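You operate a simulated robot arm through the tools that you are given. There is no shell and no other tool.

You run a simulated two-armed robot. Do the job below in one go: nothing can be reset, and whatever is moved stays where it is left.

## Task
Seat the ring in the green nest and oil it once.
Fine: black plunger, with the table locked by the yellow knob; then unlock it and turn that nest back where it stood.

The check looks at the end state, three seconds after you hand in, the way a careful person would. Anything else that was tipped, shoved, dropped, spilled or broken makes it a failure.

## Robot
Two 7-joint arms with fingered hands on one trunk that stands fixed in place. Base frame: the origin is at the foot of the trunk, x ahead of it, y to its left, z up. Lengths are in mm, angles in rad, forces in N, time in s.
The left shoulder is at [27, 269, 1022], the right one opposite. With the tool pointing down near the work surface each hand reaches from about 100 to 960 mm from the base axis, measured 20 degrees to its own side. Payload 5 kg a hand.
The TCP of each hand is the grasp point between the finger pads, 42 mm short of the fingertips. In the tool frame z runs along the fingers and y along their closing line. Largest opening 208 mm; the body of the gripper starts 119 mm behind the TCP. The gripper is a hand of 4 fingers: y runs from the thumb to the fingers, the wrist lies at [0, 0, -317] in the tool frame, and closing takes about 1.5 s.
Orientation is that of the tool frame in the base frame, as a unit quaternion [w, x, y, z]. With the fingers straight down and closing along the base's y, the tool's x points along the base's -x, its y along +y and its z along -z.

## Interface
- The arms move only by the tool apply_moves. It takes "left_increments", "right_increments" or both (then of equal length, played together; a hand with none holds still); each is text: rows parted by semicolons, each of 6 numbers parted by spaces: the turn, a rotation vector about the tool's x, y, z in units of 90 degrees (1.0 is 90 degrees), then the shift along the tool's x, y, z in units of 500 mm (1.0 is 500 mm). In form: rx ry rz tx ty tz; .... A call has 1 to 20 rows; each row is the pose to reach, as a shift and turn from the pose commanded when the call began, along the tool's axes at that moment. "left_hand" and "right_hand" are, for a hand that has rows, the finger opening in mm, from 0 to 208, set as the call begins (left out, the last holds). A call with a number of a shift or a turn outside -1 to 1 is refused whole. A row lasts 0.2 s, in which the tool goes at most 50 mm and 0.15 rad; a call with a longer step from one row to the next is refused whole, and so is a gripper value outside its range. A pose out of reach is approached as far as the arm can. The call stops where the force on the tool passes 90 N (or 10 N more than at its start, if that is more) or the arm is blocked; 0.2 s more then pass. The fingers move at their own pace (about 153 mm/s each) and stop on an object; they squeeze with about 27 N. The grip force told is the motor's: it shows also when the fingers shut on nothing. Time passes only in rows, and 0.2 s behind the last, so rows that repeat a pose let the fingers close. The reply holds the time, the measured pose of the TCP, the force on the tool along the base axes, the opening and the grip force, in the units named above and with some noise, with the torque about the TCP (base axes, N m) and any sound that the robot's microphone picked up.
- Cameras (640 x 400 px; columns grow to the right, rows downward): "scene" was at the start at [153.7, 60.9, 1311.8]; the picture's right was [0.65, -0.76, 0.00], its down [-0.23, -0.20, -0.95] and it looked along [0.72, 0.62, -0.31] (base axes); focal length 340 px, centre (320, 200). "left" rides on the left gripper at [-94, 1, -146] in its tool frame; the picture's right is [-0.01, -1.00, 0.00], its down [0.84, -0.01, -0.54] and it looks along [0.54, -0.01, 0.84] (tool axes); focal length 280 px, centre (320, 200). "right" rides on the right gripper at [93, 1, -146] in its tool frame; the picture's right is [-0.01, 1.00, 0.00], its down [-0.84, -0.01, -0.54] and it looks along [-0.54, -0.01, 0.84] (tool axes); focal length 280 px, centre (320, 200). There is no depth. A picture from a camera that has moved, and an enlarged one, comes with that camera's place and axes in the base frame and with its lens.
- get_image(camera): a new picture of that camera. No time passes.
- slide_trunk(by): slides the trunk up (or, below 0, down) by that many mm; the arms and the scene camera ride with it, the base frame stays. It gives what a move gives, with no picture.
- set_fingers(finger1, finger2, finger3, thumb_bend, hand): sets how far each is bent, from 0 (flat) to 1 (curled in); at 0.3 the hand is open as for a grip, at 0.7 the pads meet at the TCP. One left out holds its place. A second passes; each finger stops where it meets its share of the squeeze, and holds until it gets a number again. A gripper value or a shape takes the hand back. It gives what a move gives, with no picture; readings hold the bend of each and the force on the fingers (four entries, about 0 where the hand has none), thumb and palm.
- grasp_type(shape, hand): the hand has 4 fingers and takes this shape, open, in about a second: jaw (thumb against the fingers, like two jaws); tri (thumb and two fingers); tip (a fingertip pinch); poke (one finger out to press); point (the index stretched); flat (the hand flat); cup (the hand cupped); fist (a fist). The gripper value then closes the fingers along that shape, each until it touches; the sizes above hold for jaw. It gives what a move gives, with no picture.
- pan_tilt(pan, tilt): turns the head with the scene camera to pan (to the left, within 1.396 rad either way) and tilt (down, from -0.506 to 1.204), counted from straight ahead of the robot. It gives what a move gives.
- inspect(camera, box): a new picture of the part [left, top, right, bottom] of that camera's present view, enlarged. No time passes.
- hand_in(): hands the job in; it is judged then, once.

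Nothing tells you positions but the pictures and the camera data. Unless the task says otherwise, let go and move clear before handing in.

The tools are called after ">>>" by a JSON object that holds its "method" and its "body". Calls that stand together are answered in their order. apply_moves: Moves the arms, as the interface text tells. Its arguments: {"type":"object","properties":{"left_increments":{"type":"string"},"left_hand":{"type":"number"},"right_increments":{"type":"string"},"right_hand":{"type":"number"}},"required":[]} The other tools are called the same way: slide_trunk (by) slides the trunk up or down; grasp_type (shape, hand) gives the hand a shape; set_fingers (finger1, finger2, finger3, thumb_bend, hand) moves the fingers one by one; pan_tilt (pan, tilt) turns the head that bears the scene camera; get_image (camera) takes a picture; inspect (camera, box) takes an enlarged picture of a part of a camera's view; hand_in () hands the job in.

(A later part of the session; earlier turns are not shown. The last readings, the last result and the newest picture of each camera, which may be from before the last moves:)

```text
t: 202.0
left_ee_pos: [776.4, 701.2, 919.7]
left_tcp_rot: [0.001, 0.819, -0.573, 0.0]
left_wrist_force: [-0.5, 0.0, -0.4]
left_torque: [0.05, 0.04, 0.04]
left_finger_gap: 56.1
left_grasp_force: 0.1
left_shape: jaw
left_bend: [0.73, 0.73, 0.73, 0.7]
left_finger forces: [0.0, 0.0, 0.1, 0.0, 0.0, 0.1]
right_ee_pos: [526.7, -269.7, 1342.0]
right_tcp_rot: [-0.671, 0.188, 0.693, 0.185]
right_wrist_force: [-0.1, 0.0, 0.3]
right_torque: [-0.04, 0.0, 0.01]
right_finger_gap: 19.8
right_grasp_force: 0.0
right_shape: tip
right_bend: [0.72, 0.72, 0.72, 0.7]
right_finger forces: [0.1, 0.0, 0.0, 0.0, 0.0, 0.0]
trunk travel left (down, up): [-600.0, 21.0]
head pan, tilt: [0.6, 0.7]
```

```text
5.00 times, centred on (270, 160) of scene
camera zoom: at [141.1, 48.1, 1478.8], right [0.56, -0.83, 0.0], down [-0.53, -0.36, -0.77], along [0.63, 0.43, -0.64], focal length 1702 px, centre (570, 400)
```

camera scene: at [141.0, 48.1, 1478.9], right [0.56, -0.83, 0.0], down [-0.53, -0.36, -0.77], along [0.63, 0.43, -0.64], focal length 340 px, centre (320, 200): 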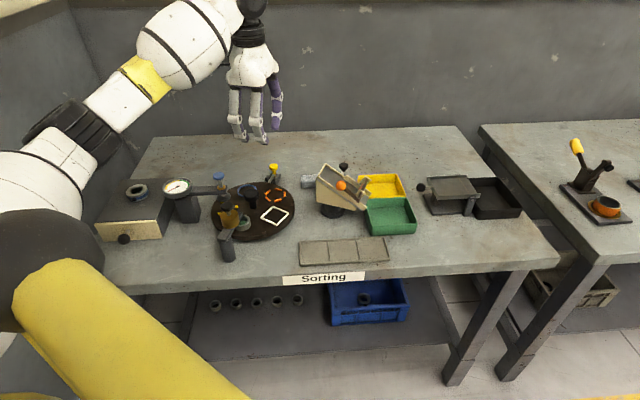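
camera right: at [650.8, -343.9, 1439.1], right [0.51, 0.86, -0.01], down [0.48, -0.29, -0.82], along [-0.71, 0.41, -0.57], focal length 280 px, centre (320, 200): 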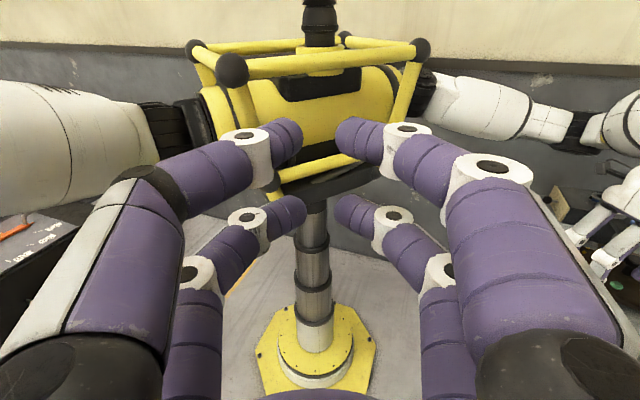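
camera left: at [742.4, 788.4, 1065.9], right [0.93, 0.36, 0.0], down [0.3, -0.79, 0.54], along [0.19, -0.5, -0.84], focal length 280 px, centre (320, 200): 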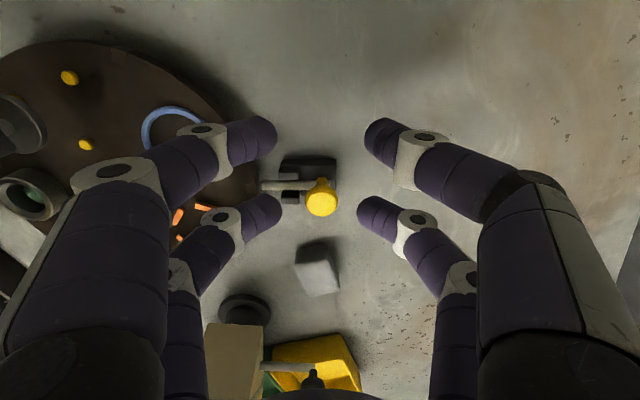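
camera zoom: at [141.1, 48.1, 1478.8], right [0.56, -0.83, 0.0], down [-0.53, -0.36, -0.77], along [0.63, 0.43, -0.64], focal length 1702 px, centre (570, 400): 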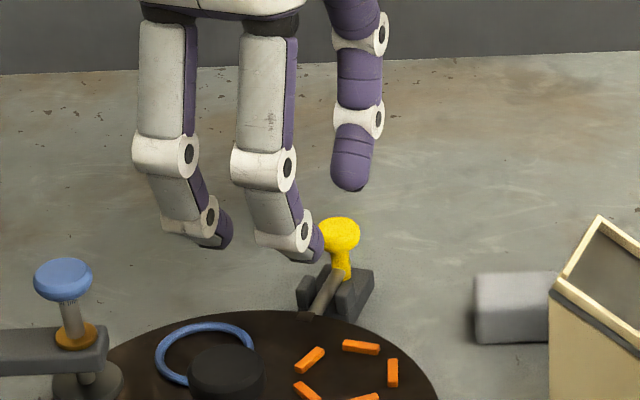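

>>> {"method": "apply_moves", "body": {"left_increments": "0 0 0 -0.004 0 0.015; 0 0 0 -0.004 0 0.03; 0 0 0 -0.004 0 0.03"}}

>>> {"method": "inspect", "body": {"camera": "left", "box": [230, 110, 410, 250]}}

>>> {"method": "inspect", "body": {"camera": "scene", "box": [245, 150, 295, 190]}}

```text
t: 202.8
left_ee_pos: [777.2, 703.9, 904.3]
left_tcp_rot: [0.001, 0.82, -0.573, -0.001]
left_wrist_force: [-0.1, 0.0, -0.6]
left_torque: [0.02, -0.01, -0.02]
left_finger_gap: 56.4
left_grasp_force: 0.1
left_shape: jaw
left_bend: [0.73, 0.73, 0.73, 0.7]
left_finger forces: [0.0, 0.1, 0.0, 0.0, 0.1, 0.0]
right_ee_pos: [527.1, -269.8, 1342.7]
right_tcp_rot: [-0.67, 0.187, 0.694, 0.184]
right_wrist_force: [-0.3, -0.6, 0.2]
right_torque: [0.02, 0.01, -0.02]
right_finger_gap: 20.0
right_grasp_force: 0.0
right_shape: tip
right_bend: [0.72, 0.72, 0.72, 0.7]
right_finger forces: [0.0, 0.0, 0.0, 0.0, 0.1, 0.0]
trunk travel left (down, up): [-600.0, 21.0]
head pan, tilt: [0.6, 0.7]
```

```text
2.86 times, centred on (320, 180) of left
camera zoom: at [742.2, 790.9, 1050.1], right [0.93, 0.36, 0.0], down [0.3, -0.79, 0.54], along [0.19, -0.5, -0.84], focal length 801 px, centre (320, 257)
```

zoom: 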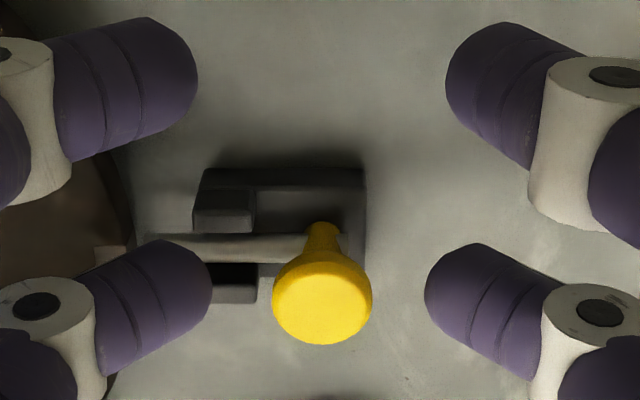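

```text
10.00 times, centred on (270, 170) of scene
camera zoom: at [141.2, 48.1, 1478.8], right [0.56, -0.83, 0.0], down [-0.53, -0.36, -0.76], along [0.63, 0.43, -0.64], focal length 3404 px, centre (820, 500)
```

zoom: 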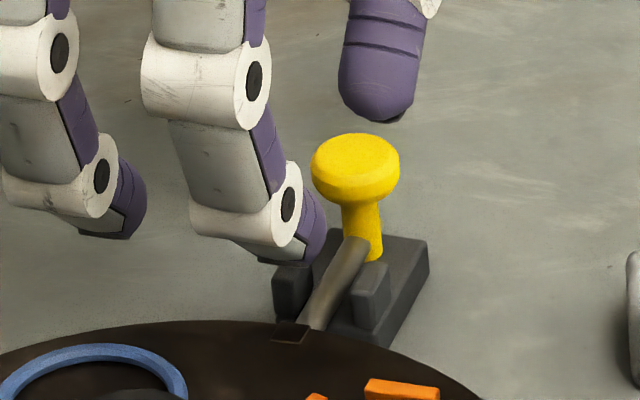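

The knob is between the fingers. I close on it and then push inward.

>>> {"method": "apply_moves", "body": {"left_increments": "0 0 0 0 0 0; 0 0 0 0 0 0; 0 0 0 0 0 0; 0 0 0 0 0 0; 0 0 0 0 0 0", "left_hand": 20}}

>>> {"method": "inspect", "body": {"camera": "left", "box": [230, 110, 410, 250]}}

```text
t: 204.0
left_ee_pos: [775.9, 704.0, 904.4]
left_tcp_rot: [0.002, 0.82, -0.573, -0.002]
left_wrist_force: [1.3, 0.3, 0.2]
left_torque: [0.02, -0.02, -0.01]
left_finger_gap: 20.6
left_grasp_force: 0.0
left_shape: jaw
left_bend: [0.72, 0.72, 0.72, 0.7]
left_finger forces: [0.1, 0.0, 0.7, 0.0, 0.1, 0.0]
right_ee_pos: [527.8, -270.6, 1341.3]
right_tcp_rot: [-0.671, 0.188, 0.694, 0.184]
right_wrist_force: [0.5, -0.4, -0.4]
right_torque: [0.01, -0.04, -0.02]
right_finger_gap: 20.1
right_grasp_force: 0.2
right_shape: tip
right_bend: [0.72, 0.72, 0.72, 0.7]
right_finger forces: [0.0, 0.0, 0.1, 0.1, 0.0, 0.0]
trunk travel left (down, up): [-600.0, 21.0]
head pan, tilt: [0.6, 0.7]
```

```text
2.86 times, centred on (320, 180) of left
camera zoom: at [742.2, 790.9, 1050.1], right [0.93, 0.36, 0.0], down [0.3, -0.79, 0.54], along [0.19, -0.5, -0.84], focal length 801 px, centre (320, 257)
```

zoom: 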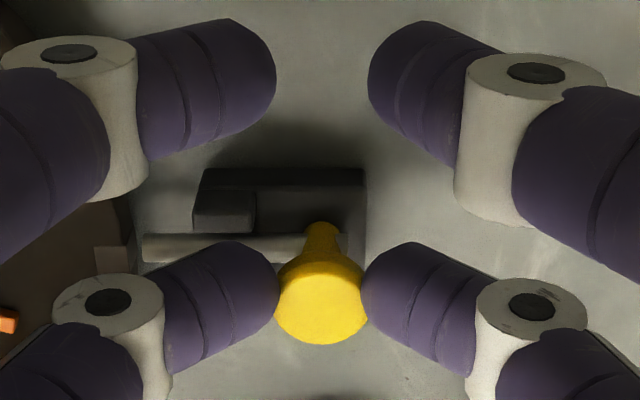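

>>> {"method": "apply_moves", "body": {"left_increments": "0 0 0 0 0 0; 0 0 0 0 0 0; 0 0 0 0 0 0; 0 0 0 0 0 0", "left_hand": 5}}

>>> {"method": "inspect", "body": {"camera": "left", "box": [230, 110, 410, 250]}}

>>> {"method": "inspect", "body": {"camera": "scene", "box": [245, 150, 295, 190]}}

```text
t: 205.0
left_ee_pos: [776.9, 703.3, 904.6]
left_tcp_rot: [0.001, 0.82, -0.573, 0.0]
left_wrist_force: [1.3, 1.8, 8.4]
left_torque: [-0.16, -0.13, 0.07]
left_finger_gap: 6.7
left_grasp_force: 0.0
left_shape: jaw
left_bend: [0.68, 0.66, 0.65, 0.7]
left_finger forces: [0.0, 5.2, 7.3, 0.1, 0.0, 0.0]
right_ee_pos: [526.4, -271.0, 1341.5]
right_tcp_rot: [-0.671, 0.187, 0.694, 0.184]
right_wrist_force: [0.2, -0.8, 0.3]
right_torque: [-0.01, -0.01, -0.01]
right_finger_gap: 19.8
right_grasp_force: 0.1
right_shape: tip
right_bend: [0.72, 0.72, 0.72, 0.7]
right_finger forces: [0.0, 0.1, 0.0, 0.0, 0.0, 0.0]
trunk travel left (down, up): [-600.0, 21.0]
head pan, tilt: [0.6, 0.7]
```

```text
2.86 times, centred on (320, 180) of left
camera zoom: at [741.9, 790.8, 1050.8], right [0.93, 0.36, 0.0], down [0.3, -0.79, 0.54], along [0.19, -0.5, -0.84], focal length 801 px, centre (320, 257)
```

zoom: 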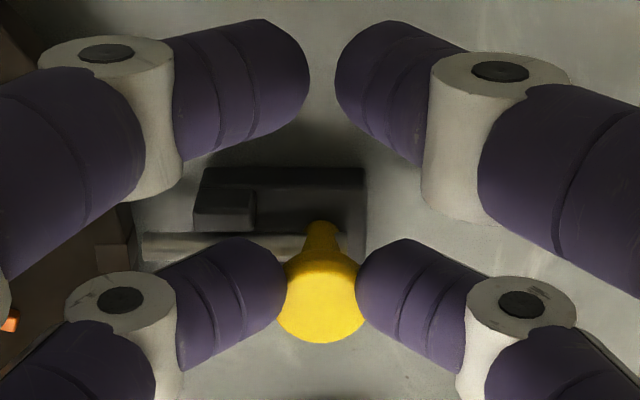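

```text
10.00 times, centred on (270, 170) of scene
camera zoom: at [140.8, 47.8, 1478.9], right [0.56, -0.83, 0.0], down [-0.53, -0.36, -0.77], along [0.63, 0.43, -0.64], focal length 3404 px, centre (820, 500)
```

zoom: 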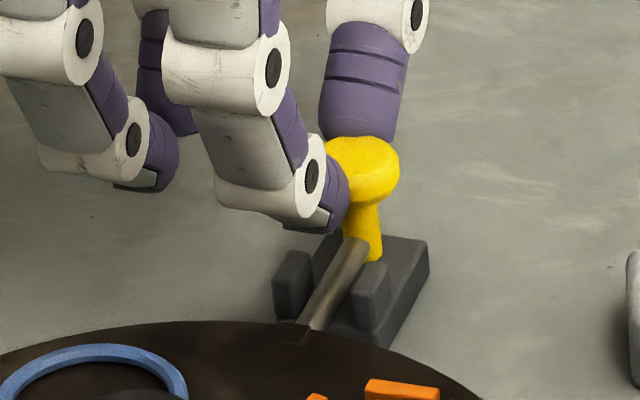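

The finger tips ride on the knob's upper bevel. I open, go 8 mm lower and close again.

>>> {"method": "apply_moves", "body": {"left_increments": "0 0 0 0 0 0; 0 0 0 0 0 0; 0 0 0 0 0 0; 0 0 0 0 0 0.008; 0 0 0 0 0 0.016; 0 0 0 0 0 0.016", "left_hand": 48}}

>>> {"method": "apply_moves", "body": {"left_increments": "0 0 0 0 0 0; 0 0 0 0 0 0; 0 0 0 0 0 0; 0 0 0 0 0 0; 0 0 0 0 0 0", "left_hand": 12}}

>>> {"method": "inspect", "body": {"camera": "left", "box": [230, 110, 410, 250]}}

>>> {"method": "inspect", "body": {"camera": "scene", "box": [245, 150, 295, 190]}}

```text
t: 206.4
left_ee_pos: [776.4, 701.8, 895.6]
left_tcp_rot: [0.002, 0.82, -0.573, -0.001]
left_wrist_force: [0.0, -0.2, 0.1]
left_torque: [0.01, 0.0, -0.02]
left_finger_gap: 47.7
left_grasp_force: 0.1
left_shape: jaw
left_bend: [0.73, 0.73, 0.73, 0.7]
left_finger forces: [0.1, 0.0, 0.1, 0.0, 0.0, 0.0]
right_ee_pos: [527.8, -270.5, 1341.5]
right_tcp_rot: [-0.67, 0.187, 0.694, 0.184]
right_wrist_force: [-0.1, -0.4, -0.6]
right_torque: [-0.02, 0.0, 0.01]
right_finger_gap: 19.9
right_grasp_force: 0.0
right_shape: tip
right_bend: [0.72, 0.72, 0.72, 0.7]
right_finger forces: [0.0, 0.1, 0.1, 0.0, 0.0, 0.0]
trunk travel left (down, up): [-600.0, 21.0]
head pan, tilt: [0.6, 0.7]
```

```text
t: 207.6
left_ee_pos: [775.5, 702.2, 896.5]
left_tcp_rot: [0.001, 0.82, -0.573, 0.0]
left_wrist_force: [1.5, 1.5, 4.3]
left_torque: [-0.1, -0.12, 0.07]
left_finger_gap: 13.9
left_grasp_force: 0.1
left_shape: jaw
left_bend: [0.71, 0.71, 0.71, 0.7]
left_finger forces: [0.1, 3.2, 4.7, 0.0, 0.0, 0.1]
right_ee_pos: [527.5, -270.6, 1341.8]
right_tcp_rot: [-0.67, 0.188, 0.694, 0.185]
right_wrist_force: [0.7, 0.4, -0.5]
right_torque: [0.0, -0.02, 0.0]
right_finger_gap: 19.9
right_grasp_force: 0.2
right_shape: tip
right_bend: [0.72, 0.72, 0.72, 0.7]
right_finger forces: [0.0, 0.1, 0.1, 0.0, 0.1, 0.0]
trunk travel left (down, up): [-600.0, 21.0]
head pan, tilt: [0.6, 0.7]
```

```text
2.86 times, centred on (320, 180) of left
camera zoom: at [742.2, 789.7, 1042.5], right [0.93, 0.36, 0.0], down [0.3, -0.79, 0.54], along [0.19, -0.5, -0.84], focal length 801 px, centre (320, 257)
```

zoom: 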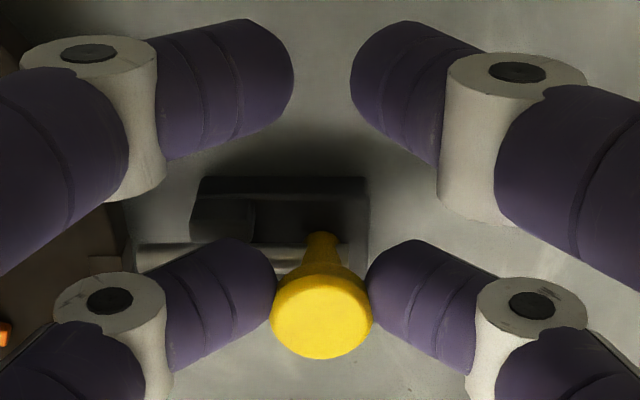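

```text
10.00 times, centred on (270, 170) of scene
camera zoom: at [141.0, 47.9, 1478.8], right [0.56, -0.83, 0.0], down [-0.53, -0.36, -0.77], along [0.63, 0.43, -0.64], focal length 3404 px, centre (820, 500)
```

zoom: 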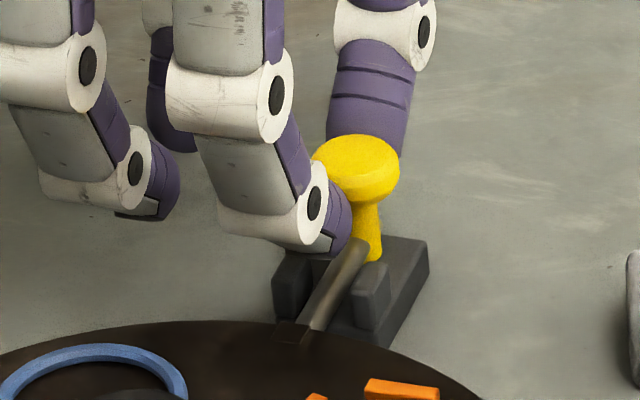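

The fingers now hug the knob's sides. I push it inward in 2 mm steps.

>>> {"method": "apply_moves", "body": {"left_increments": "0 0 0 0 0.004 0; 0 0 0 0 0.008 0; 0 0 0 0 0.012 0; 0 0 0 0 0.012 0"}}

>>> {"method": "inspect", "body": {"camera": "left", "box": [230, 110, 410, 250]}}

```text
t: 208.6
left_ee_pos: [770.6, 699.7, 897.3]
left_tcp_rot: [0.001, 0.82, -0.573, 0.0]
left_wrist_force: [0.4, -2.0, 4.0]
left_torque: [-0.13, -0.07, 0.03]
left_finger_gap: 13.6
left_grasp_force: 0.1
left_shape: jaw
left_bend: [0.71, 0.71, 0.71, 0.7]
left_finger forces: [0.0, 3.5, 4.0, 0.0, 0.0, 0.0]
right_ee_pos: [527.4, -269.7, 1341.8]
right_tcp_rot: [-0.671, 0.187, 0.694, 0.184]
right_wrist_force: [-0.3, -0.6, -0.5]
right_torque: [0.02, 0.0, 0.0]
right_finger_gap: 19.7
right_grasp_force: 0.2
right_shape: tip
right_bend: [0.72, 0.72, 0.72, 0.7]
right_finger forces: [0.1, 0.1, 0.1, 0.0, 0.0, 0.1]
trunk travel left (down, up): [-600.0, 21.0]
head pan, tilt: [0.6, 0.7]
```

```text
2.86 times, centred on (320, 180) of left
camera zoom: at [736.5, 787.9, 1042.4], right [0.93, 0.36, 0.0], down [0.3, -0.79, 0.54], along [0.19, -0.5, -0.84], focal length 801 px, centre (320, 257)
```

zoom: 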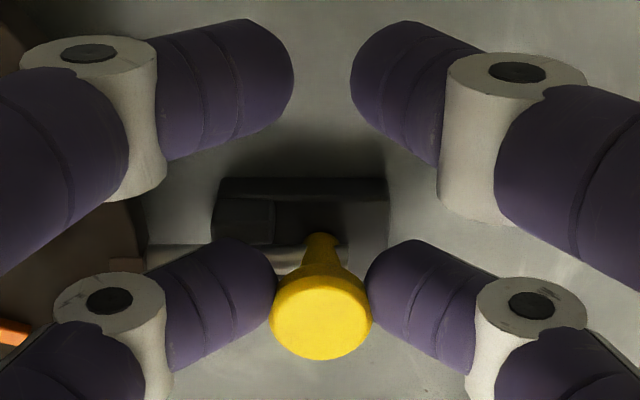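

It slides freely. I go on until it stops.

>>> {"method": "apply_moves", "body": {"left_increments": "0 0 0 0 0.004 0; 0 0 0 0 0.008 0; 0 0 0 0 0.008 0"}}

>>> {"method": "apply_moves", "body": {"left_increments": "0 0 0 0 0.004 0; 0 0 0 0 0.008 0; 0 0 0 0 0.008 0"}}

>>> {"method": "inspect", "body": {"camera": "left", "box": [230, 110, 410, 250]}}

>>> {"method": "inspect", "body": {"camera": "scene", "box": [245, 150, 295, 190]}}

```text
t: 209.4
left_ee_pos: [765.7, 698.3, 896.2]
left_tcp_rot: [0.001, 0.82, -0.572, 0.0]
left_wrist_force: [1.9, -2.0, 4.2]
left_torque: [-0.13, -0.06, 0.04]
left_finger_gap: 13.5
left_grasp_force: 0.1
left_shape: jaw
left_bend: [0.71, 0.71, 0.71, 0.7]
left_finger forces: [0.0, 3.7, 3.8, 0.1, 0.0, 0.1]
right_ee_pos: [527.7, -269.3, 1342.8]
right_tcp_rot: [-0.671, 0.188, 0.693, 0.185]
right_wrist_force: [0.3, -0.5, 0.8]
right_torque: [-0.01, -0.01, -0.03]
right_finger_gap: 19.6
right_grasp_force: 0.0
right_shape: tip
right_bend: [0.72, 0.72, 0.72, 0.7]
right_finger forces: [0.0, 0.0, 0.1, 0.0, 0.0, 0.0]
trunk travel left (down, up): [-600.0, 21.0]
head pan, tilt: [0.6, 0.7]
```

```text
t: 210.2
left_ee_pos: [762.6, 699.0, 896.3]
left_tcp_rot: [0.001, 0.819, -0.573, -0.001]
left_wrist_force: [2.6, 0.8, 3.3]
left_torque: [-0.08, -0.14, 0.04]
left_finger_gap: 13.3
left_grasp_force: 0.0
left_shape: jaw
left_bend: [0.71, 0.71, 0.63, 0.7]
left_finger forces: [0.1, 2.6, 4.6, 0.0, 0.1, 0.0]
right_ee_pos: [527.5, -269.5, 1341.3]
right_tcp_rot: [-0.671, 0.188, 0.693, 0.185]
right_wrist_force: [0.1, 0.8, -0.1]
right_torque: [0.0, 0.0, 0.04]
right_finger_gap: 19.9
right_grasp_force: 0.1
right_shape: tip
right_bend: [0.72, 0.72, 0.72, 0.7]
right_finger forces: [0.0, 0.0, 0.1, 0.1, 0.0, 0.1]
trunk travel left (down, up): [-600.0, 21.0]
head pan, tilt: [0.6, 0.7]
```

```text
2.86 times, centred on (320, 180) of left
camera zoom: at [729.2, 785.7, 1041.6], right [0.93, 0.36, 0.0], down [0.3, -0.79, 0.54], along [0.19, -0.5, -0.84], focal length 801 px, centre (320, 257)
```

zoom: 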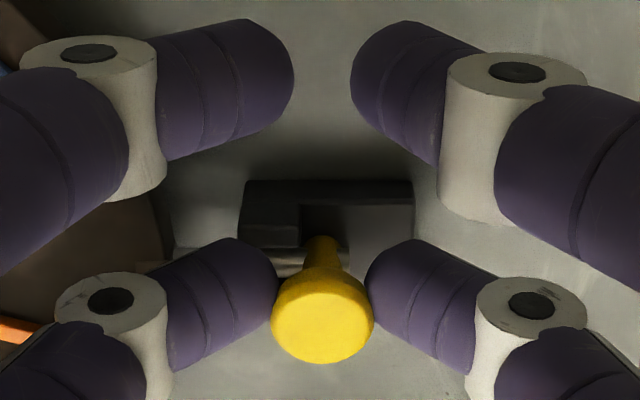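

```text
10.00 times, centred on (270, 170) of scene
camera zoom: at [141.3, 48.0, 1478.8], right [0.56, -0.83, 0.0], down [-0.53, -0.36, -0.76], along [0.63, 0.43, -0.64], focal length 3404 px, centre (820, 500)
```

zoom: 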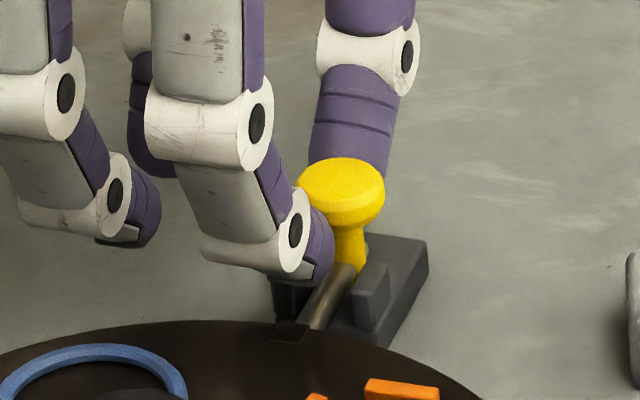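

>>> {"method": "apply_moves", "body": {"left_increments": "0 0 0 0 0.003 0; 0 0 0 0 0.006 0; 0 0 0 0 0.006 0"}}

>>> {"method": "inspect", "body": {"camera": "left", "box": [230, 110, 410, 250]}}

```text
t: 211.0
left_ee_pos: [761.6, 698.5, 895.2]
left_tcp_rot: [0.001, 0.82, -0.572, -0.001]
left_wrist_force: [5.2, 2.9, 2.3]
left_torque: [-0.01, -0.26, 0.21]
left_finger_gap: 13.0
left_grasp_force: 0.0
left_shape: jaw
left_bend: [0.71, 0.71, 0.62, 0.7]
left_finger forces: [0.0, 1.1, 6.2, 0.0, 0.0, 0.0]
right_ee_pos: [527.0, -271.1, 1340.7]
right_tcp_rot: [-0.67, 0.188, 0.694, 0.185]
right_wrist_force: [-1.0, -0.4, -0.2]
right_torque: [0.03, 0.01, -0.01]
right_finger_gap: 19.6
right_grasp_force: 0.1
right_shape: tip
right_bend: [0.72, 0.72, 0.72, 0.7]
right_finger forces: [0.1, 0.0, 0.0, 0.0, 0.0, 0.0]
trunk travel left (down, up): [-600.0, 21.0]
head pan, tilt: [0.6, 0.7]
```

```text
2.86 times, centred on (320, 180) of left
camera zoom: at [726.7, 784.8, 1041.1], right [0.93, 0.36, 0.0], down [0.3, -0.79, 0.54], along [0.19, -0.5, -0.84], focal length 801 px, centre (320, 257)
```

zoom: 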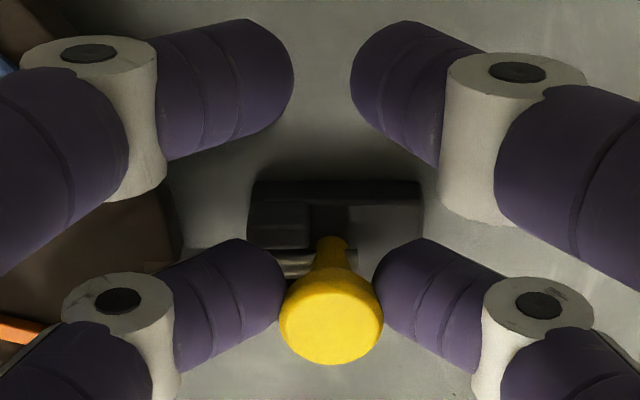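

>>> {"method": "apply_moves", "body": {"left_increments": "0 0 0 0 0.003 0; 0 0 0 0 0.006 0; 0 0 0 0 0.006 0"}}

>>> {"method": "inspect", "body": {"camera": "left", "box": [230, 110, 410, 250]}}

```text
t: 211.8
left_ee_pos: [757.7, 696.8, 894.5]
left_tcp_rot: [0.002, 0.82, -0.573, -0.001]
left_wrist_force: [8.5, 4.4, 1.8]
left_torque: [0.07, -0.28, 0.31]
left_finger_gap: 13.3
left_grasp_force: 0.0
left_shape: jaw
left_bend: [0.71, 0.71, 0.61, 0.7]
left_finger forces: [0.0, 0.0, 7.6, 0.0, 0.0, 0.0]
right_ee_pos: [527.9, -270.0, 1341.5]
right_tcp_rot: [-0.67, 0.188, 0.694, 0.184]
right_wrist_force: [0.6, 0.4, 0.7]
right_torque: [-0.01, -0.02, 0.0]
right_finger_gap: 19.7
right_grasp_force: 0.1
right_shape: tip
right_bend: [0.72, 0.72, 0.72, 0.7]
right_finger forces: [0.0, 0.0, 0.1, 0.0, 0.0, 0.1]
trunk travel left (down, up): [-600.0, 21.0]
head pan, tilt: [0.6, 0.7]
```

```text
2.86 times, centred on (320, 180) of left
camera zoom: at [724.0, 783.5, 1041.1], right [0.93, 0.36, 0.0], down [0.3, -0.79, 0.54], along [0.19, -0.5, -0.84], focal length 801 px, centre (320, 257)
```

zoom: 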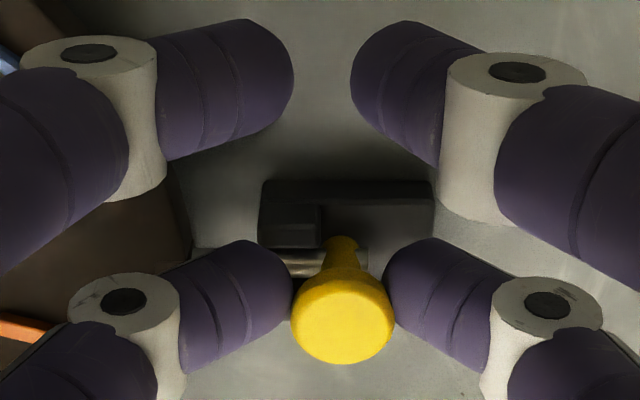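

The knob stands at a firm stop. I open, rise and look at the bolt.

>>> {"method": "apply_moves", "body": {"left_increments": "0 0 0 0 -0.006 0; 0 0 0 0 -0.008 0; 0 0 0 0 -0.008 0; 0 0 0 0 -0.008 0", "left_hand": 56}}

>>> {"method": "apply_moves", "body": {"left_increments": "0 0 0 0 0 -0.03; 0 0 0 0 0 -0.08; 0 0 0 0 0 -0.14; 0 0 0 0 0 -0.2; 0 0 0 0 0 -0.25"}}

>>> {"method": "inspect", "body": {"camera": "left", "box": [250, 90, 378, 170]}}

>>> {"method": "inspect", "body": {"camera": "scene", "box": [250, 155, 290, 185]}}

```text
t: 212.8
left_ee_pos: [761.1, 697.9, 895.3]
left_tcp_rot: [0.001, 0.819, -0.573, 0.0]
left_wrist_force: [-0.2, -0.2, -0.1]
left_torque: [-0.03, 0.02, 0.0]
left_finger_gap: 55.5
left_grasp_force: 0.1
left_shape: jaw
left_bend: [0.73, 0.73, 0.73, 0.7]
left_finger forces: [0.0, 0.1, 0.0, 0.1, 0.0, 0.0]
right_ee_pos: [528.6, -269.9, 1341.4]
right_tcp_rot: [-0.671, 0.187, 0.694, 0.184]
right_wrist_force: [0.0, -1.3, -0.6]
right_torque: [0.0, 0.0, 0.0]
right_finger_gap: 19.9
right_grasp_force: 0.1
right_shape: tip
right_bend: [0.72, 0.72, 0.72, 0.7]
right_finger forces: [0.2, 0.1, 0.0, 0.1, 0.0, 0.0]
trunk travel left (down, up): [-600.0, 21.0]
head pan, tilt: [0.6, 0.7]
```

```text
t: 214.0
left_ee_pos: [758.2, 694.0, 1019.9]
left_tcp_rot: [0.001, 0.82, -0.573, -0.001]
left_wrist_force: [1.1, -0.7, 0.3]
left_torque: [0.07, -0.01, -0.02]
left_finger_gap: 55.4
left_grasp_force: 0.1
left_shape: jaw
left_bend: [0.73, 0.73, 0.73, 0.7]
left_finger forces: [0.1, 0.1, 0.0, 0.0, 0.1, 0.1]
right_ee_pos: [527.9, -269.7, 1341.4]
right_tcp_rot: [-0.671, 0.188, 0.693, 0.185]
right_wrist_force: [0.4, -0.7, 0.0]
right_torque: [0.03, 0.01, -0.07]
right_finger_gap: 19.6
right_grasp_force: 0.0
right_shape: tip
right_bend: [0.72, 0.72, 0.72, 0.7]
right_finger forces: [0.0, 0.0, 0.1, 0.1, 0.0, 0.1]
trunk travel left (down, up): [-600.0, 21.0]
head pan, tilt: [0.6, 0.7]
```

```text
5.00 times, centred on (314, 130) of left
camera zoom: at [725.1, 782.0, 1165.1], right [0.93, 0.36, 0.0], down [0.3, -0.79, 0.54], along [0.19, -0.5, -0.84], focal length 1402 px, centre (350, 550)
```

zoom: 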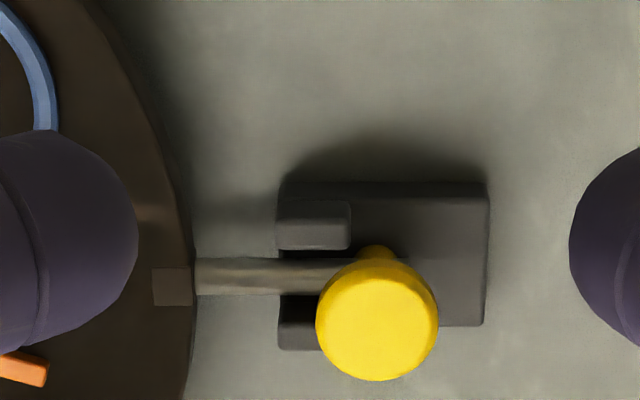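

```text
13.33 times, centred on (270, 170) of scene
camera zoom: at [140.9, 47.7, 1478.9], right [0.56, -0.83, 0.0], down [-0.53, -0.36, -0.77], along [0.63, 0.43, -0.64], focal length 4539 px, centre (987, 600)
```

zoom: 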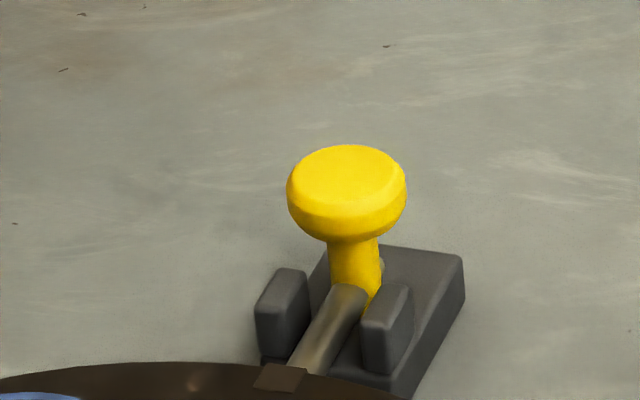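

The bolt has entered the rim notch: locked. Now the oil station: I shape the hand to poke and bring it above the black plunger, at height.

>>> {"method": "grasp_type", "body": {"hand": "left", "shape": "poke"}}

>>> {"method": "get_image", "body": {"camera": "left"}}

>>> {"method": "inspect", "body": {"camera": "scene", "box": [195, 170, 265, 250]}}

```text
t: 214.9
left_ee_pos: [759.3, 695.1, 1016.8]
left_tcp_rot: [0.001, 0.82, -0.573, -0.001]
left_wrist_force: [-0.1, 0.6, -0.1]
left_torque: [-0.02, 0.02, 0.02]
left_finger_gap: 0.0
left_grasp_force: 0.1
left_shape: poke
left_bend: [1.0, 1.0, 1.0, 0.33]
left_finger forces: [0.1, 0.0, 0.0, 0.0, 0.0, 0.0]
right_ee_pos: [527.2, -270.5, 1342.0]
right_tcp_rot: [-0.671, 0.187, 0.694, 0.184]
right_wrist_force: [-0.4, -0.5, 0.5]
right_torque: [0.02, 0.0, -0.02]
right_finger_gap: 19.7
right_grasp_force: 0.1
right_shape: tip
right_bend: [0.72, 0.72, 0.72, 0.7]
right_finger forces: [0.0, 0.0, 0.0, 0.0, 0.1, 0.0]
trunk travel left (down, up): [-600.0, 21.0]
head pan, tilt: [0.6, 0.7]
```

```text
taken
camera left: at [725.5, 782.4, 1164.4], right [0.93, 0.36, 0.0], down [0.3, -0.79, 0.54], along [0.19, -0.5, -0.84], focal length 280 px, centre (320, 200)
```

left: 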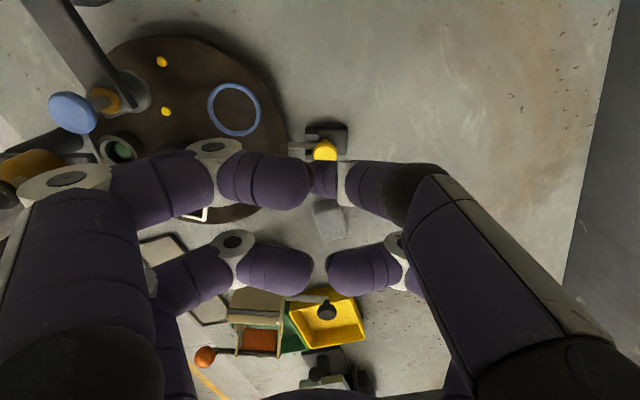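

```text
5.00 times, centred on (230, 210) of scene
camera zoom: at [141.3, 48.1, 1478.8], right [0.56, -0.83, 0.0], down [-0.53, -0.36, -0.76], along [0.63, 0.43, -0.64], focal length 1702 px, centre (770, 150)
```

zoom: 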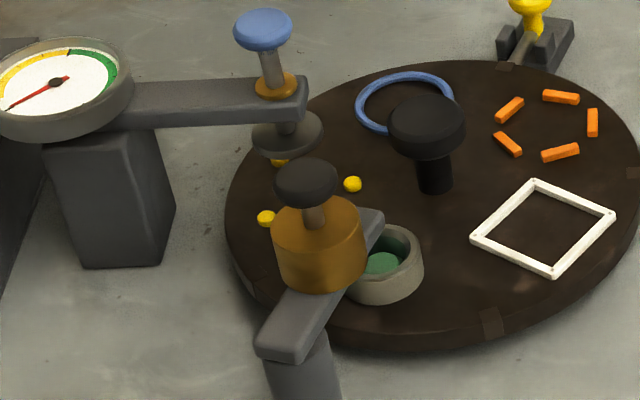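

>>> {"method": "inspect", "body": {"camera": "scene", "box": [205, 60, 305, 160]}}

```text
4.00 times, centred on (255, 110) of scene
camera zoom: at [141.3, 48.1, 1478.8], right [0.56, -0.83, 0.0], down [-0.53, -0.36, -0.76], along [0.63, 0.43, -0.64], focal length 1362 px, centre (580, 560)
```

zoom: 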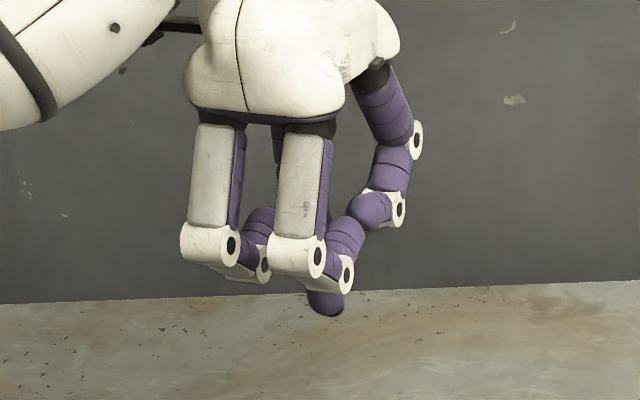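

The poke tip lies on the tool axis about 42 mm past the TCP. I move above the black plunger.

>>> {"method": "apply_moves", "body": {"left_increments": "0 0 0 0 0 -0.05; 0 0 0 0.008 0.06 -0.07; 0 0 0 0.016 0.12 -0.08; 0 0 0 0.025 0.19 -0.08; 0 0 0 0.034 0.26 -0.08; 0 0 0 0.043 0.33 -0.08; 0 0 0 0.052 0.4 -0.08; 0 0 0 0.06 0.46 -0.08; 0 0 0 0.068 0.51 -0.08; 0 0 0 0.075 0.552 -0.08; 0 0 0 0.075 0.552 -0.08"}}

>>> {"method": "get_image", "body": {"camera": "left"}}

>>> {"method": "inspect", "body": {"camera": "scene", "box": [180, 100, 280, 240]}}

```text
t: 217.3
left_ee_pos: [517.5, 566.6, 1062.0]
left_tcp_rot: [0.001, 0.82, -0.573, -0.001]
left_wrist_force: [1.2, 1.1, -0.7]
left_torque: [-0.01, -0.01, -0.01]
left_finger_gap: 0.1
left_grasp_force: 0.0
left_shape: poke
left_bend: [1.0, 1.0, 1.0, 0.33]
left_finger forces: [0.1, 0.0, 0.0, 0.0, 0.0, 0.0]
right_ee_pos: [528.2, -270.3, 1342.3]
right_tcp_rot: [-0.671, 0.186, 0.694, 0.183]
right_wrist_force: [0.0, 0.3, -0.2]
right_torque: [0.0, -0.01, 0.03]
right_finger_gap: 19.8
right_grasp_force: 0.1
right_shape: tip
right_bend: [0.72, 0.72, 0.72, 0.7]
right_finger forces: [0.0, 0.0, 0.0, 0.1, 0.0, 0.1]
trunk travel left (down, up): [-600.0, 21.0]
head pan, tilt: [0.6, 0.7]
```

```text
taken
camera left: at [483.2, 653.6, 1208.0], right [0.93, 0.36, 0.0], down [0.3, -0.79, 0.54], along [0.19, -0.5, -0.84], focal length 280 px, centre (320, 200)
```

left: 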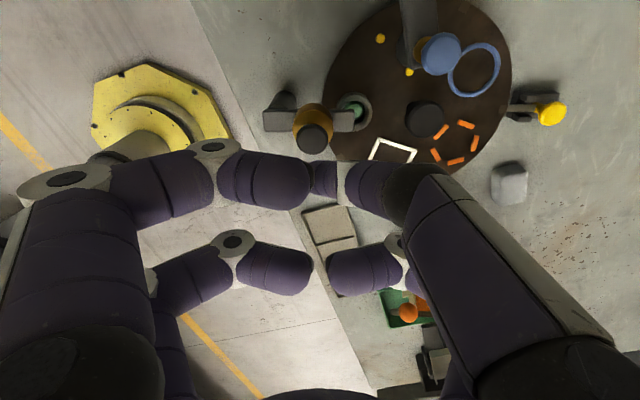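

```text
2.86 times, centred on (230, 170) of scene
camera zoom: at [141.1, 48.1, 1478.8], right [0.56, -0.83, 0.0], down [-0.53, -0.36, -0.76], along [0.63, 0.43, -0.64], focal length 973 px, centre (577, 286)
```

zoom: 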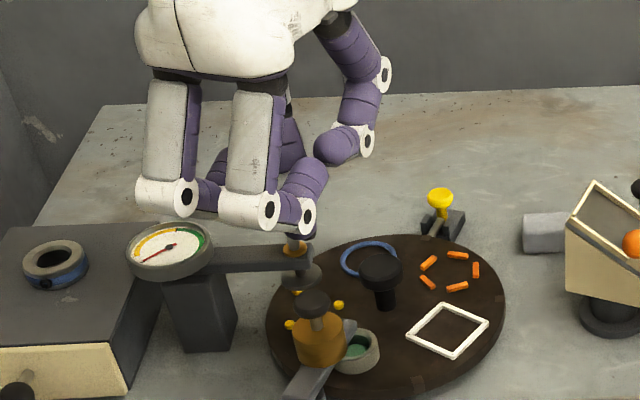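

>>> {"method": "inspect", "body": {"camera": "left", "box": [255, 80, 383, 170]}}

```text
4.44 times, centred on (319, 125) of left
camera zoom: at [483.2, 653.6, 1208.0], right [0.93, 0.36, 0.0], down [0.3, -0.79, 0.54], along [0.19, -0.5, -0.84], focal length 1246 px, centre (324, 533)
```

zoom: 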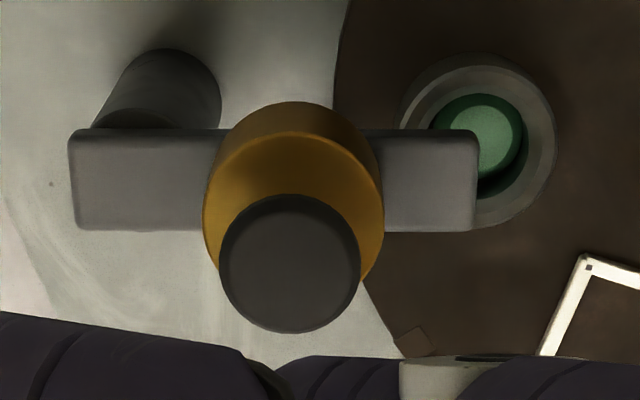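

The cap is 6 mm off my axis. I centre over it and come down to just above.

>>> {"method": "apply_moves", "body": {"left_increments": "0 0 0 -0.002 0.012 0.02; 0 0 0 -0.002 0.012 0.05; 0 0 0 -0.002 0.012 0.08; 0 0 0 -0.002 0.012 0.1; 0 0 0 -0.002 0.012 0.108; 0 0 0 -0.002 0.012 0.108"}}

>>> {"method": "inspect", "body": {"camera": "scene", "box": [180, 130, 280, 230]}}

>>> {"method": "get_image", "body": {"camera": "left"}}

```text
t: 218.7
left_ee_pos: [508.4, 566.3, 1008.2]
left_tcp_rot: [0.001, 0.82, -0.573, -0.001]
left_wrist_force: [-0.5, -0.4, 0.4]
left_torque: [-0.02, 0.01, 0.01]
left_finger_gap: 0.1
left_grasp_force: 0.0
left_shape: poke
left_bend: [1.0, 1.0, 1.0, 0.33]
left_finger forces: [0.0, 0.0, 0.0, 0.0, 0.9, 0.0]
right_ee_pos: [527.1, -270.2, 1341.3]
right_tcp_rot: [-0.67, 0.188, 0.694, 0.185]
right_wrist_force: [-0.2, 0.6, -0.1]
right_torque: [-0.01, 0.04, -0.01]
right_finger_gap: 19.9
right_grasp_force: 0.0
right_shape: tip
right_bend: [0.72, 0.72, 0.72, 0.7]
right_finger forces: [0.0, 0.0, 0.0, 0.0, 0.0, 0.0]
trunk travel left (down, up): [-600.0, 21.0]
head pan, tilt: [0.6, 0.7]
```

```text
4.00 times, centred on (230, 180) of scene
camera zoom: at [141.1, 48.0, 1478.8], right [0.56, -0.83, 0.0], down [-0.53, -0.36, -0.77], along [0.63, 0.43, -0.64], focal length 1362 px, centre (680, 280)
```

zoom: 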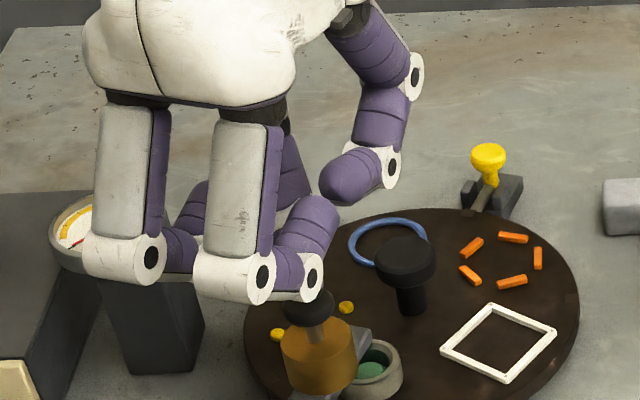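

```text
taken
camera left: at [474.9, 651.7, 1153.6], right [0.93, 0.36, 0.0], down [0.3, -0.79, 0.54], along [0.19, -0.5, -0.84], focal length 280 px, centre (320, 200)
```

left: 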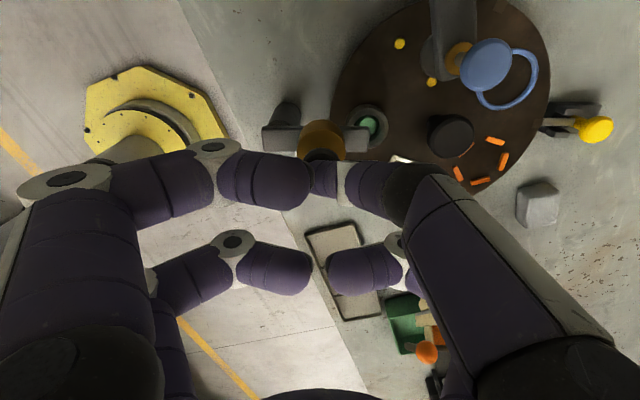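

>>> {"method": "apply_moves", "body": {"left_increments": "0 0 0 0 0 -0.016; 0 0 0 -0.01 0 -0.016; 0 0 0 -0.01 0 -0.008; 0 0 0 -0.01 0 0; 0 0 0 -0.01 0 0"}}

>>> {"method": "inspect", "body": {"camera": "left", "box": [240, 90, 400, 210]}}

>>> {"method": "inspect", "body": {"camera": "scene", "box": [210, 170, 260, 220]}}

```text
t: 219.9
left_ee_pos: [507.6, 571.0, 1007.6]
left_tcp_rot: [0.001, 0.82, -0.573, -0.001]
left_wrist_force: [0.2, -0.7, 1.2]
left_torque: [0.02, -0.02, -0.02]
left_finger_gap: 0.0
left_grasp_force: 0.0
left_shape: poke
left_bend: [1.0, 1.0, 1.0, 0.33]
left_finger forces: [0.1, 0.0, 0.0, 0.0, 1.0, 0.1]
right_ee_pos: [527.0, -270.1, 1342.0]
right_tcp_rot: [-0.671, 0.187, 0.694, 0.184]
right_wrist_force: [-0.4, 0.2, 0.1]
right_torque: [0.03, 0.01, -0.03]
right_finger_gap: 20.2
right_grasp_force: 0.1
right_shape: tip
right_bend: [0.72, 0.72, 0.72, 0.7]
right_finger forces: [0.0, 0.0, 0.1, 0.0, 0.0, 0.0]
trunk travel left (down, up): [-600.0, 21.0]
head pan, tilt: [0.6, 0.7]
```

```text
3.33 times, centred on (320, 150) of left
camera zoom: at [473.8, 658.3, 1153.7], right [0.93, 0.36, 0.0], down [0.3, -0.79, 0.54], along [0.19, -0.5, -0.84], focal length 935 px, centre (320, 367)
```

zoom: 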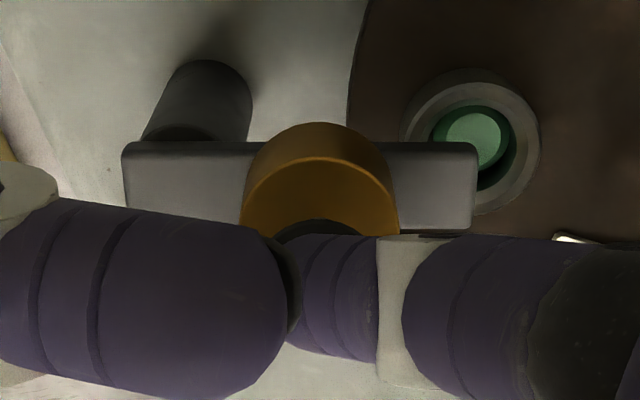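

```text
8.00 times, centred on (235, 195) of scene
camera zoom: at [141.2, 48.0, 1478.8], right [0.56, -0.83, 0.0], down [-0.53, -0.36, -0.77], along [0.63, 0.43, -0.64], focal length 2724 px, centre (1000, 240)
```

zoom: 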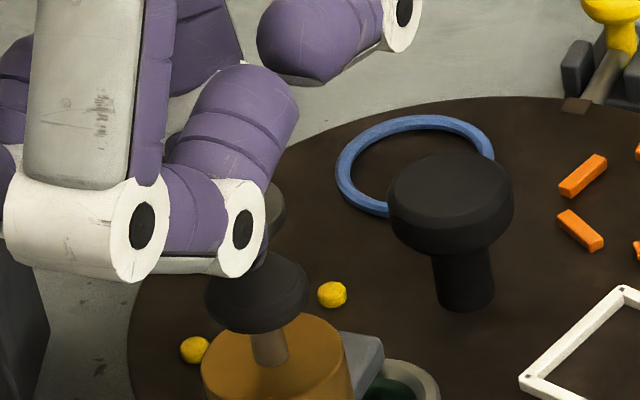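

>>> {"method": "apply_moves", "body": {"left_increments": "0 0 0 0 0 0.004; 0 0 0 0 0 0.008; 0 0 0 0 0 0.008"}}

>>> {"method": "inspect", "body": {"camera": "scene", "box": [210, 170, 260, 220]}}

```text
t: 220.7
left_ee_pos: [508.3, 570.0, 1003.1]
left_tcp_rot: [0.001, 0.819, -0.573, 0.0]
left_wrist_force: [-0.1, 0.6, 2.2]
left_torque: [0.05, -0.02, -0.03]
left_finger_gap: 0.0
left_grasp_force: 0.1
left_shape: poke
left_bend: [1.0, 1.0, 1.0, 0.33]
left_finger forces: [0.1, 0.1, 0.0, 0.0, 1.8, 0.1]
right_ee_pos: [527.4, -270.4, 1343.0]
right_tcp_rot: [-0.67, 0.188, 0.694, 0.184]
right_wrist_force: [-0.1, -1.6, 0.2]
right_torque: [0.02, 0.01, -0.01]
right_finger_gap: 20.0
right_grasp_force: 0.0
right_shape: tip
right_bend: [0.72, 0.72, 0.72, 0.7]
right_finger forces: [0.0, 0.0, 0.0, 0.1, 0.1, 0.0]
trunk travel left (down, up): [-600.0, 21.0]
head pan, tilt: [0.6, 0.7]
```

```text
8.00 times, centred on (235, 195) of scene
camera zoom: at [141.1, 48.0, 1478.8], right [0.56, -0.83, 0.0], down [-0.53, -0.36, -0.77], along [0.63, 0.43, -0.64], focal length 2724 px, centre (1000, 240)
```

zoom: 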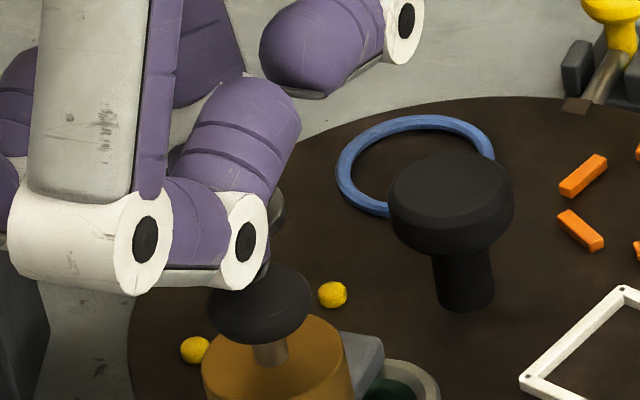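

The plunger goes down under the finger with a soft spring. I keep pressing to its stop.

>>> {"method": "apply_moves", "body": {"left_increments": "0 0 0 0 0 0.004; 0 0 0 0 0 0.008; 0 0 0 0 0 0.012; 0 0 0 0 0 0.012"}}

>>> {"method": "inspect", "body": {"camera": "scene", "box": [210, 170, 260, 220]}}

```text
t: 221.7
left_ee_pos: [508.3, 570.7, 996.1]
left_tcp_rot: [0.001, 0.82, -0.573, -0.001]
left_wrist_force: [0.6, 0.1, 3.1]
left_torque: [-0.01, -0.01, -0.01]
left_finger_gap: 0.1
left_grasp_force: 0.1
left_shape: poke
left_bend: [1.0, 1.0, 1.0, 0.33]
left_finger forces: [0.0, 0.1, 0.0, 0.1, 3.1, 0.0]
right_ee_pos: [526.7, -270.7, 1342.7]
right_tcp_rot: [-0.67, 0.188, 0.693, 0.185]
right_wrist_force: [-0.2, 0.0, 0.4]
right_torque: [0.01, 0.03, -0.01]
right_finger_gap: 19.7
right_grasp_force: 0.1
right_shape: tip
right_bend: [0.72, 0.72, 0.72, 0.7]
right_finger forces: [0.0, 0.1, 0.1, 0.1, 0.1, 0.0]
trunk travel left (down, up): [-600.0, 21.0]
head pan, tilt: [0.6, 0.7]
```

```text
8.00 times, centred on (235, 195) of scene
camera zoom: at [141.1, 48.0, 1478.8], right [0.56, -0.83, 0.0], down [-0.53, -0.36, -0.77], along [0.63, 0.43, -0.64], focal length 2724 px, centre (1000, 240)
```

zoom: 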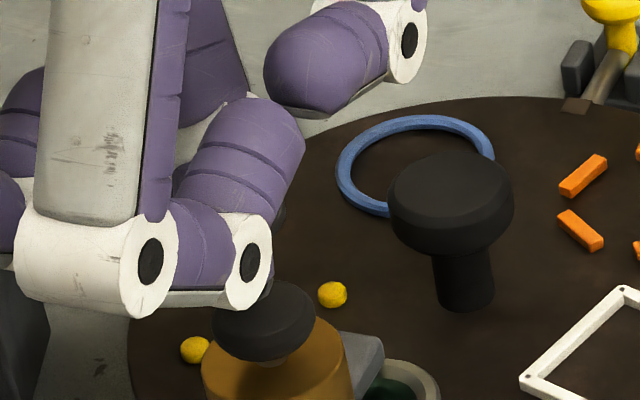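

>>> {"method": "apply_moves", "body": {"left_increments": "0 0 0 0 0 0.004; 0 0 0 0 0 0.008; 0 0 0 0 0 0.008; 0 0 0 0 0 0.008"}}

>>> {"method": "inspect", "body": {"camera": "scene", "box": [210, 170, 260, 220]}}

```text
t: 222.7
left_ee_pos: [509.1, 571.6, 993.3]
left_tcp_rot: [0.0, 0.82, -0.572, 0.0]
left_wrist_force: [-0.3, 1.8, 4.0]
left_torque: [0.07, 0.03, 0.01]
left_finger_gap: 0.0
left_grasp_force: 0.1
left_shape: poke
left_bend: [1.0, 1.0, 1.0, 0.33]
left_finger forces: [0.0, 0.0, 0.0, 0.2, 4.0, 0.1]
right_ee_pos: [527.8, -269.1, 1341.9]
right_tcp_rot: [-0.671, 0.188, 0.693, 0.185]
right_wrist_force: [0.9, 0.7, 0.5]
right_torque: [-0.05, -0.02, -0.01]
right_finger_gap: 20.1
right_grasp_force: 0.1
right_shape: tip
right_bend: [0.72, 0.72, 0.72, 0.7]
right_finger forces: [0.0, 0.0, 0.0, 0.0, 0.0, 0.0]
trunk travel left (down, up): [-600.0, 21.0]
head pan, tilt: [0.6, 0.7]
heard: click
```

```text
8.00 times, centred on (235, 195) of scene
camera zoom: at [141.0, 48.0, 1478.8], right [0.56, -0.83, 0.0], down [-0.53, -0.36, -0.77], along [0.63, 0.43, -0.64], focal length 2724 px, centre (1000, 240)
```

zoom: 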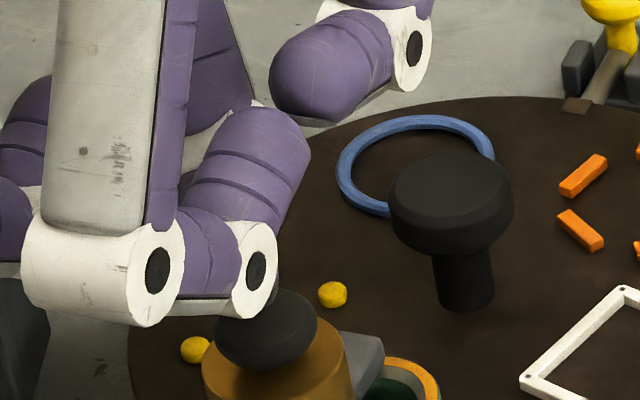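

A click, and an amber film now lies on the ring: oiled once. I lift straight off at once.

>>> {"method": "apply_moves", "body": {"left_increments": "0 0 0 0 0 -0.03; 0 0 0 0 0 -0.07; 0 0 0 0 0 -0.12; 0 0 0 0 0 -0.16; 0 0 0 0 0 -0.19"}}

>>> {"method": "inspect", "body": {"camera": "scene", "box": [195, 170, 285, 250]}}

>>> {"method": "inspect", "body": {"camera": "left", "box": [240, 60, 440, 170]}}

```text
t: 223.9
left_ee_pos: [506.3, 569.7, 1087.8]
left_tcp_rot: [0.001, 0.82, -0.572, -0.001]
left_wrist_force: [-0.9, -0.1, -0.2]
left_torque: [0.05, -0.03, -0.02]
left_finger_gap: 0.0
left_grasp_force: 0.0
left_shape: poke
left_bend: [1.0, 1.0, 1.0, 0.33]
left_finger forces: [0.1, 0.1, 0.1, 0.1, 0.0, 0.0]
right_ee_pos: [528.3, -271.5, 1342.7]
right_tcp_rot: [-0.67, 0.188, 0.694, 0.185]
right_wrist_force: [0.2, 0.2, -0.4]
right_torque: [0.0, -0.04, -0.06]
right_finger_gap: 19.8
right_grasp_force: 0.0
right_shape: tip
right_bend: [0.72, 0.72, 0.72, 0.7]
right_finger forces: [0.0, 0.0, 0.1, 0.0, 0.1, 0.1]
trunk travel left (down, up): [-600.0, 21.0]
head pan, tilt: [0.6, 0.7]
```

```text
5.00 times, centred on (240, 210) of scene
camera zoom: at [140.9, 47.7, 1478.9], right [0.56, -0.83, 0.0], down [-0.53, -0.36, -0.77], along [0.63, 0.43, -0.64], focal length 1702 px, centre (720, 150)
```

zoom: 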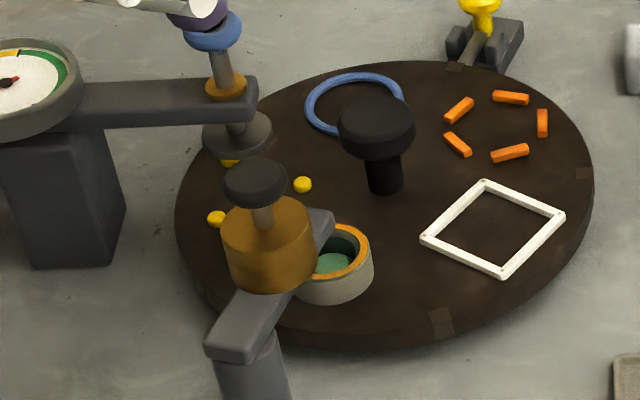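

```text
3.20 times, centred on (340, 115) of left
camera zoom: at [471.7, 657.7, 1234.2], right [0.93, 0.36, 0.0], down [0.3, -0.79, 0.54], along [0.19, -0.5, -0.84], focal length 897 px, centre (256, 472)
```

zoom: 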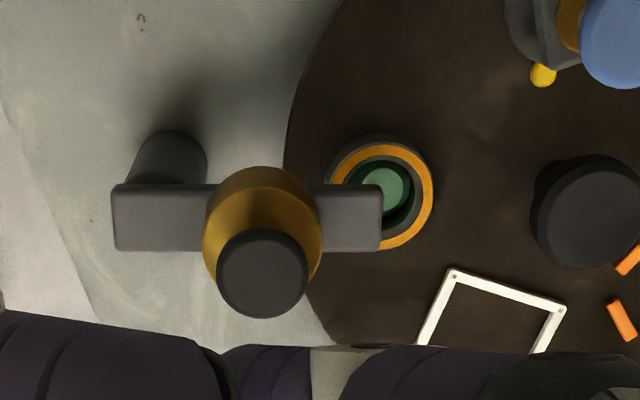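

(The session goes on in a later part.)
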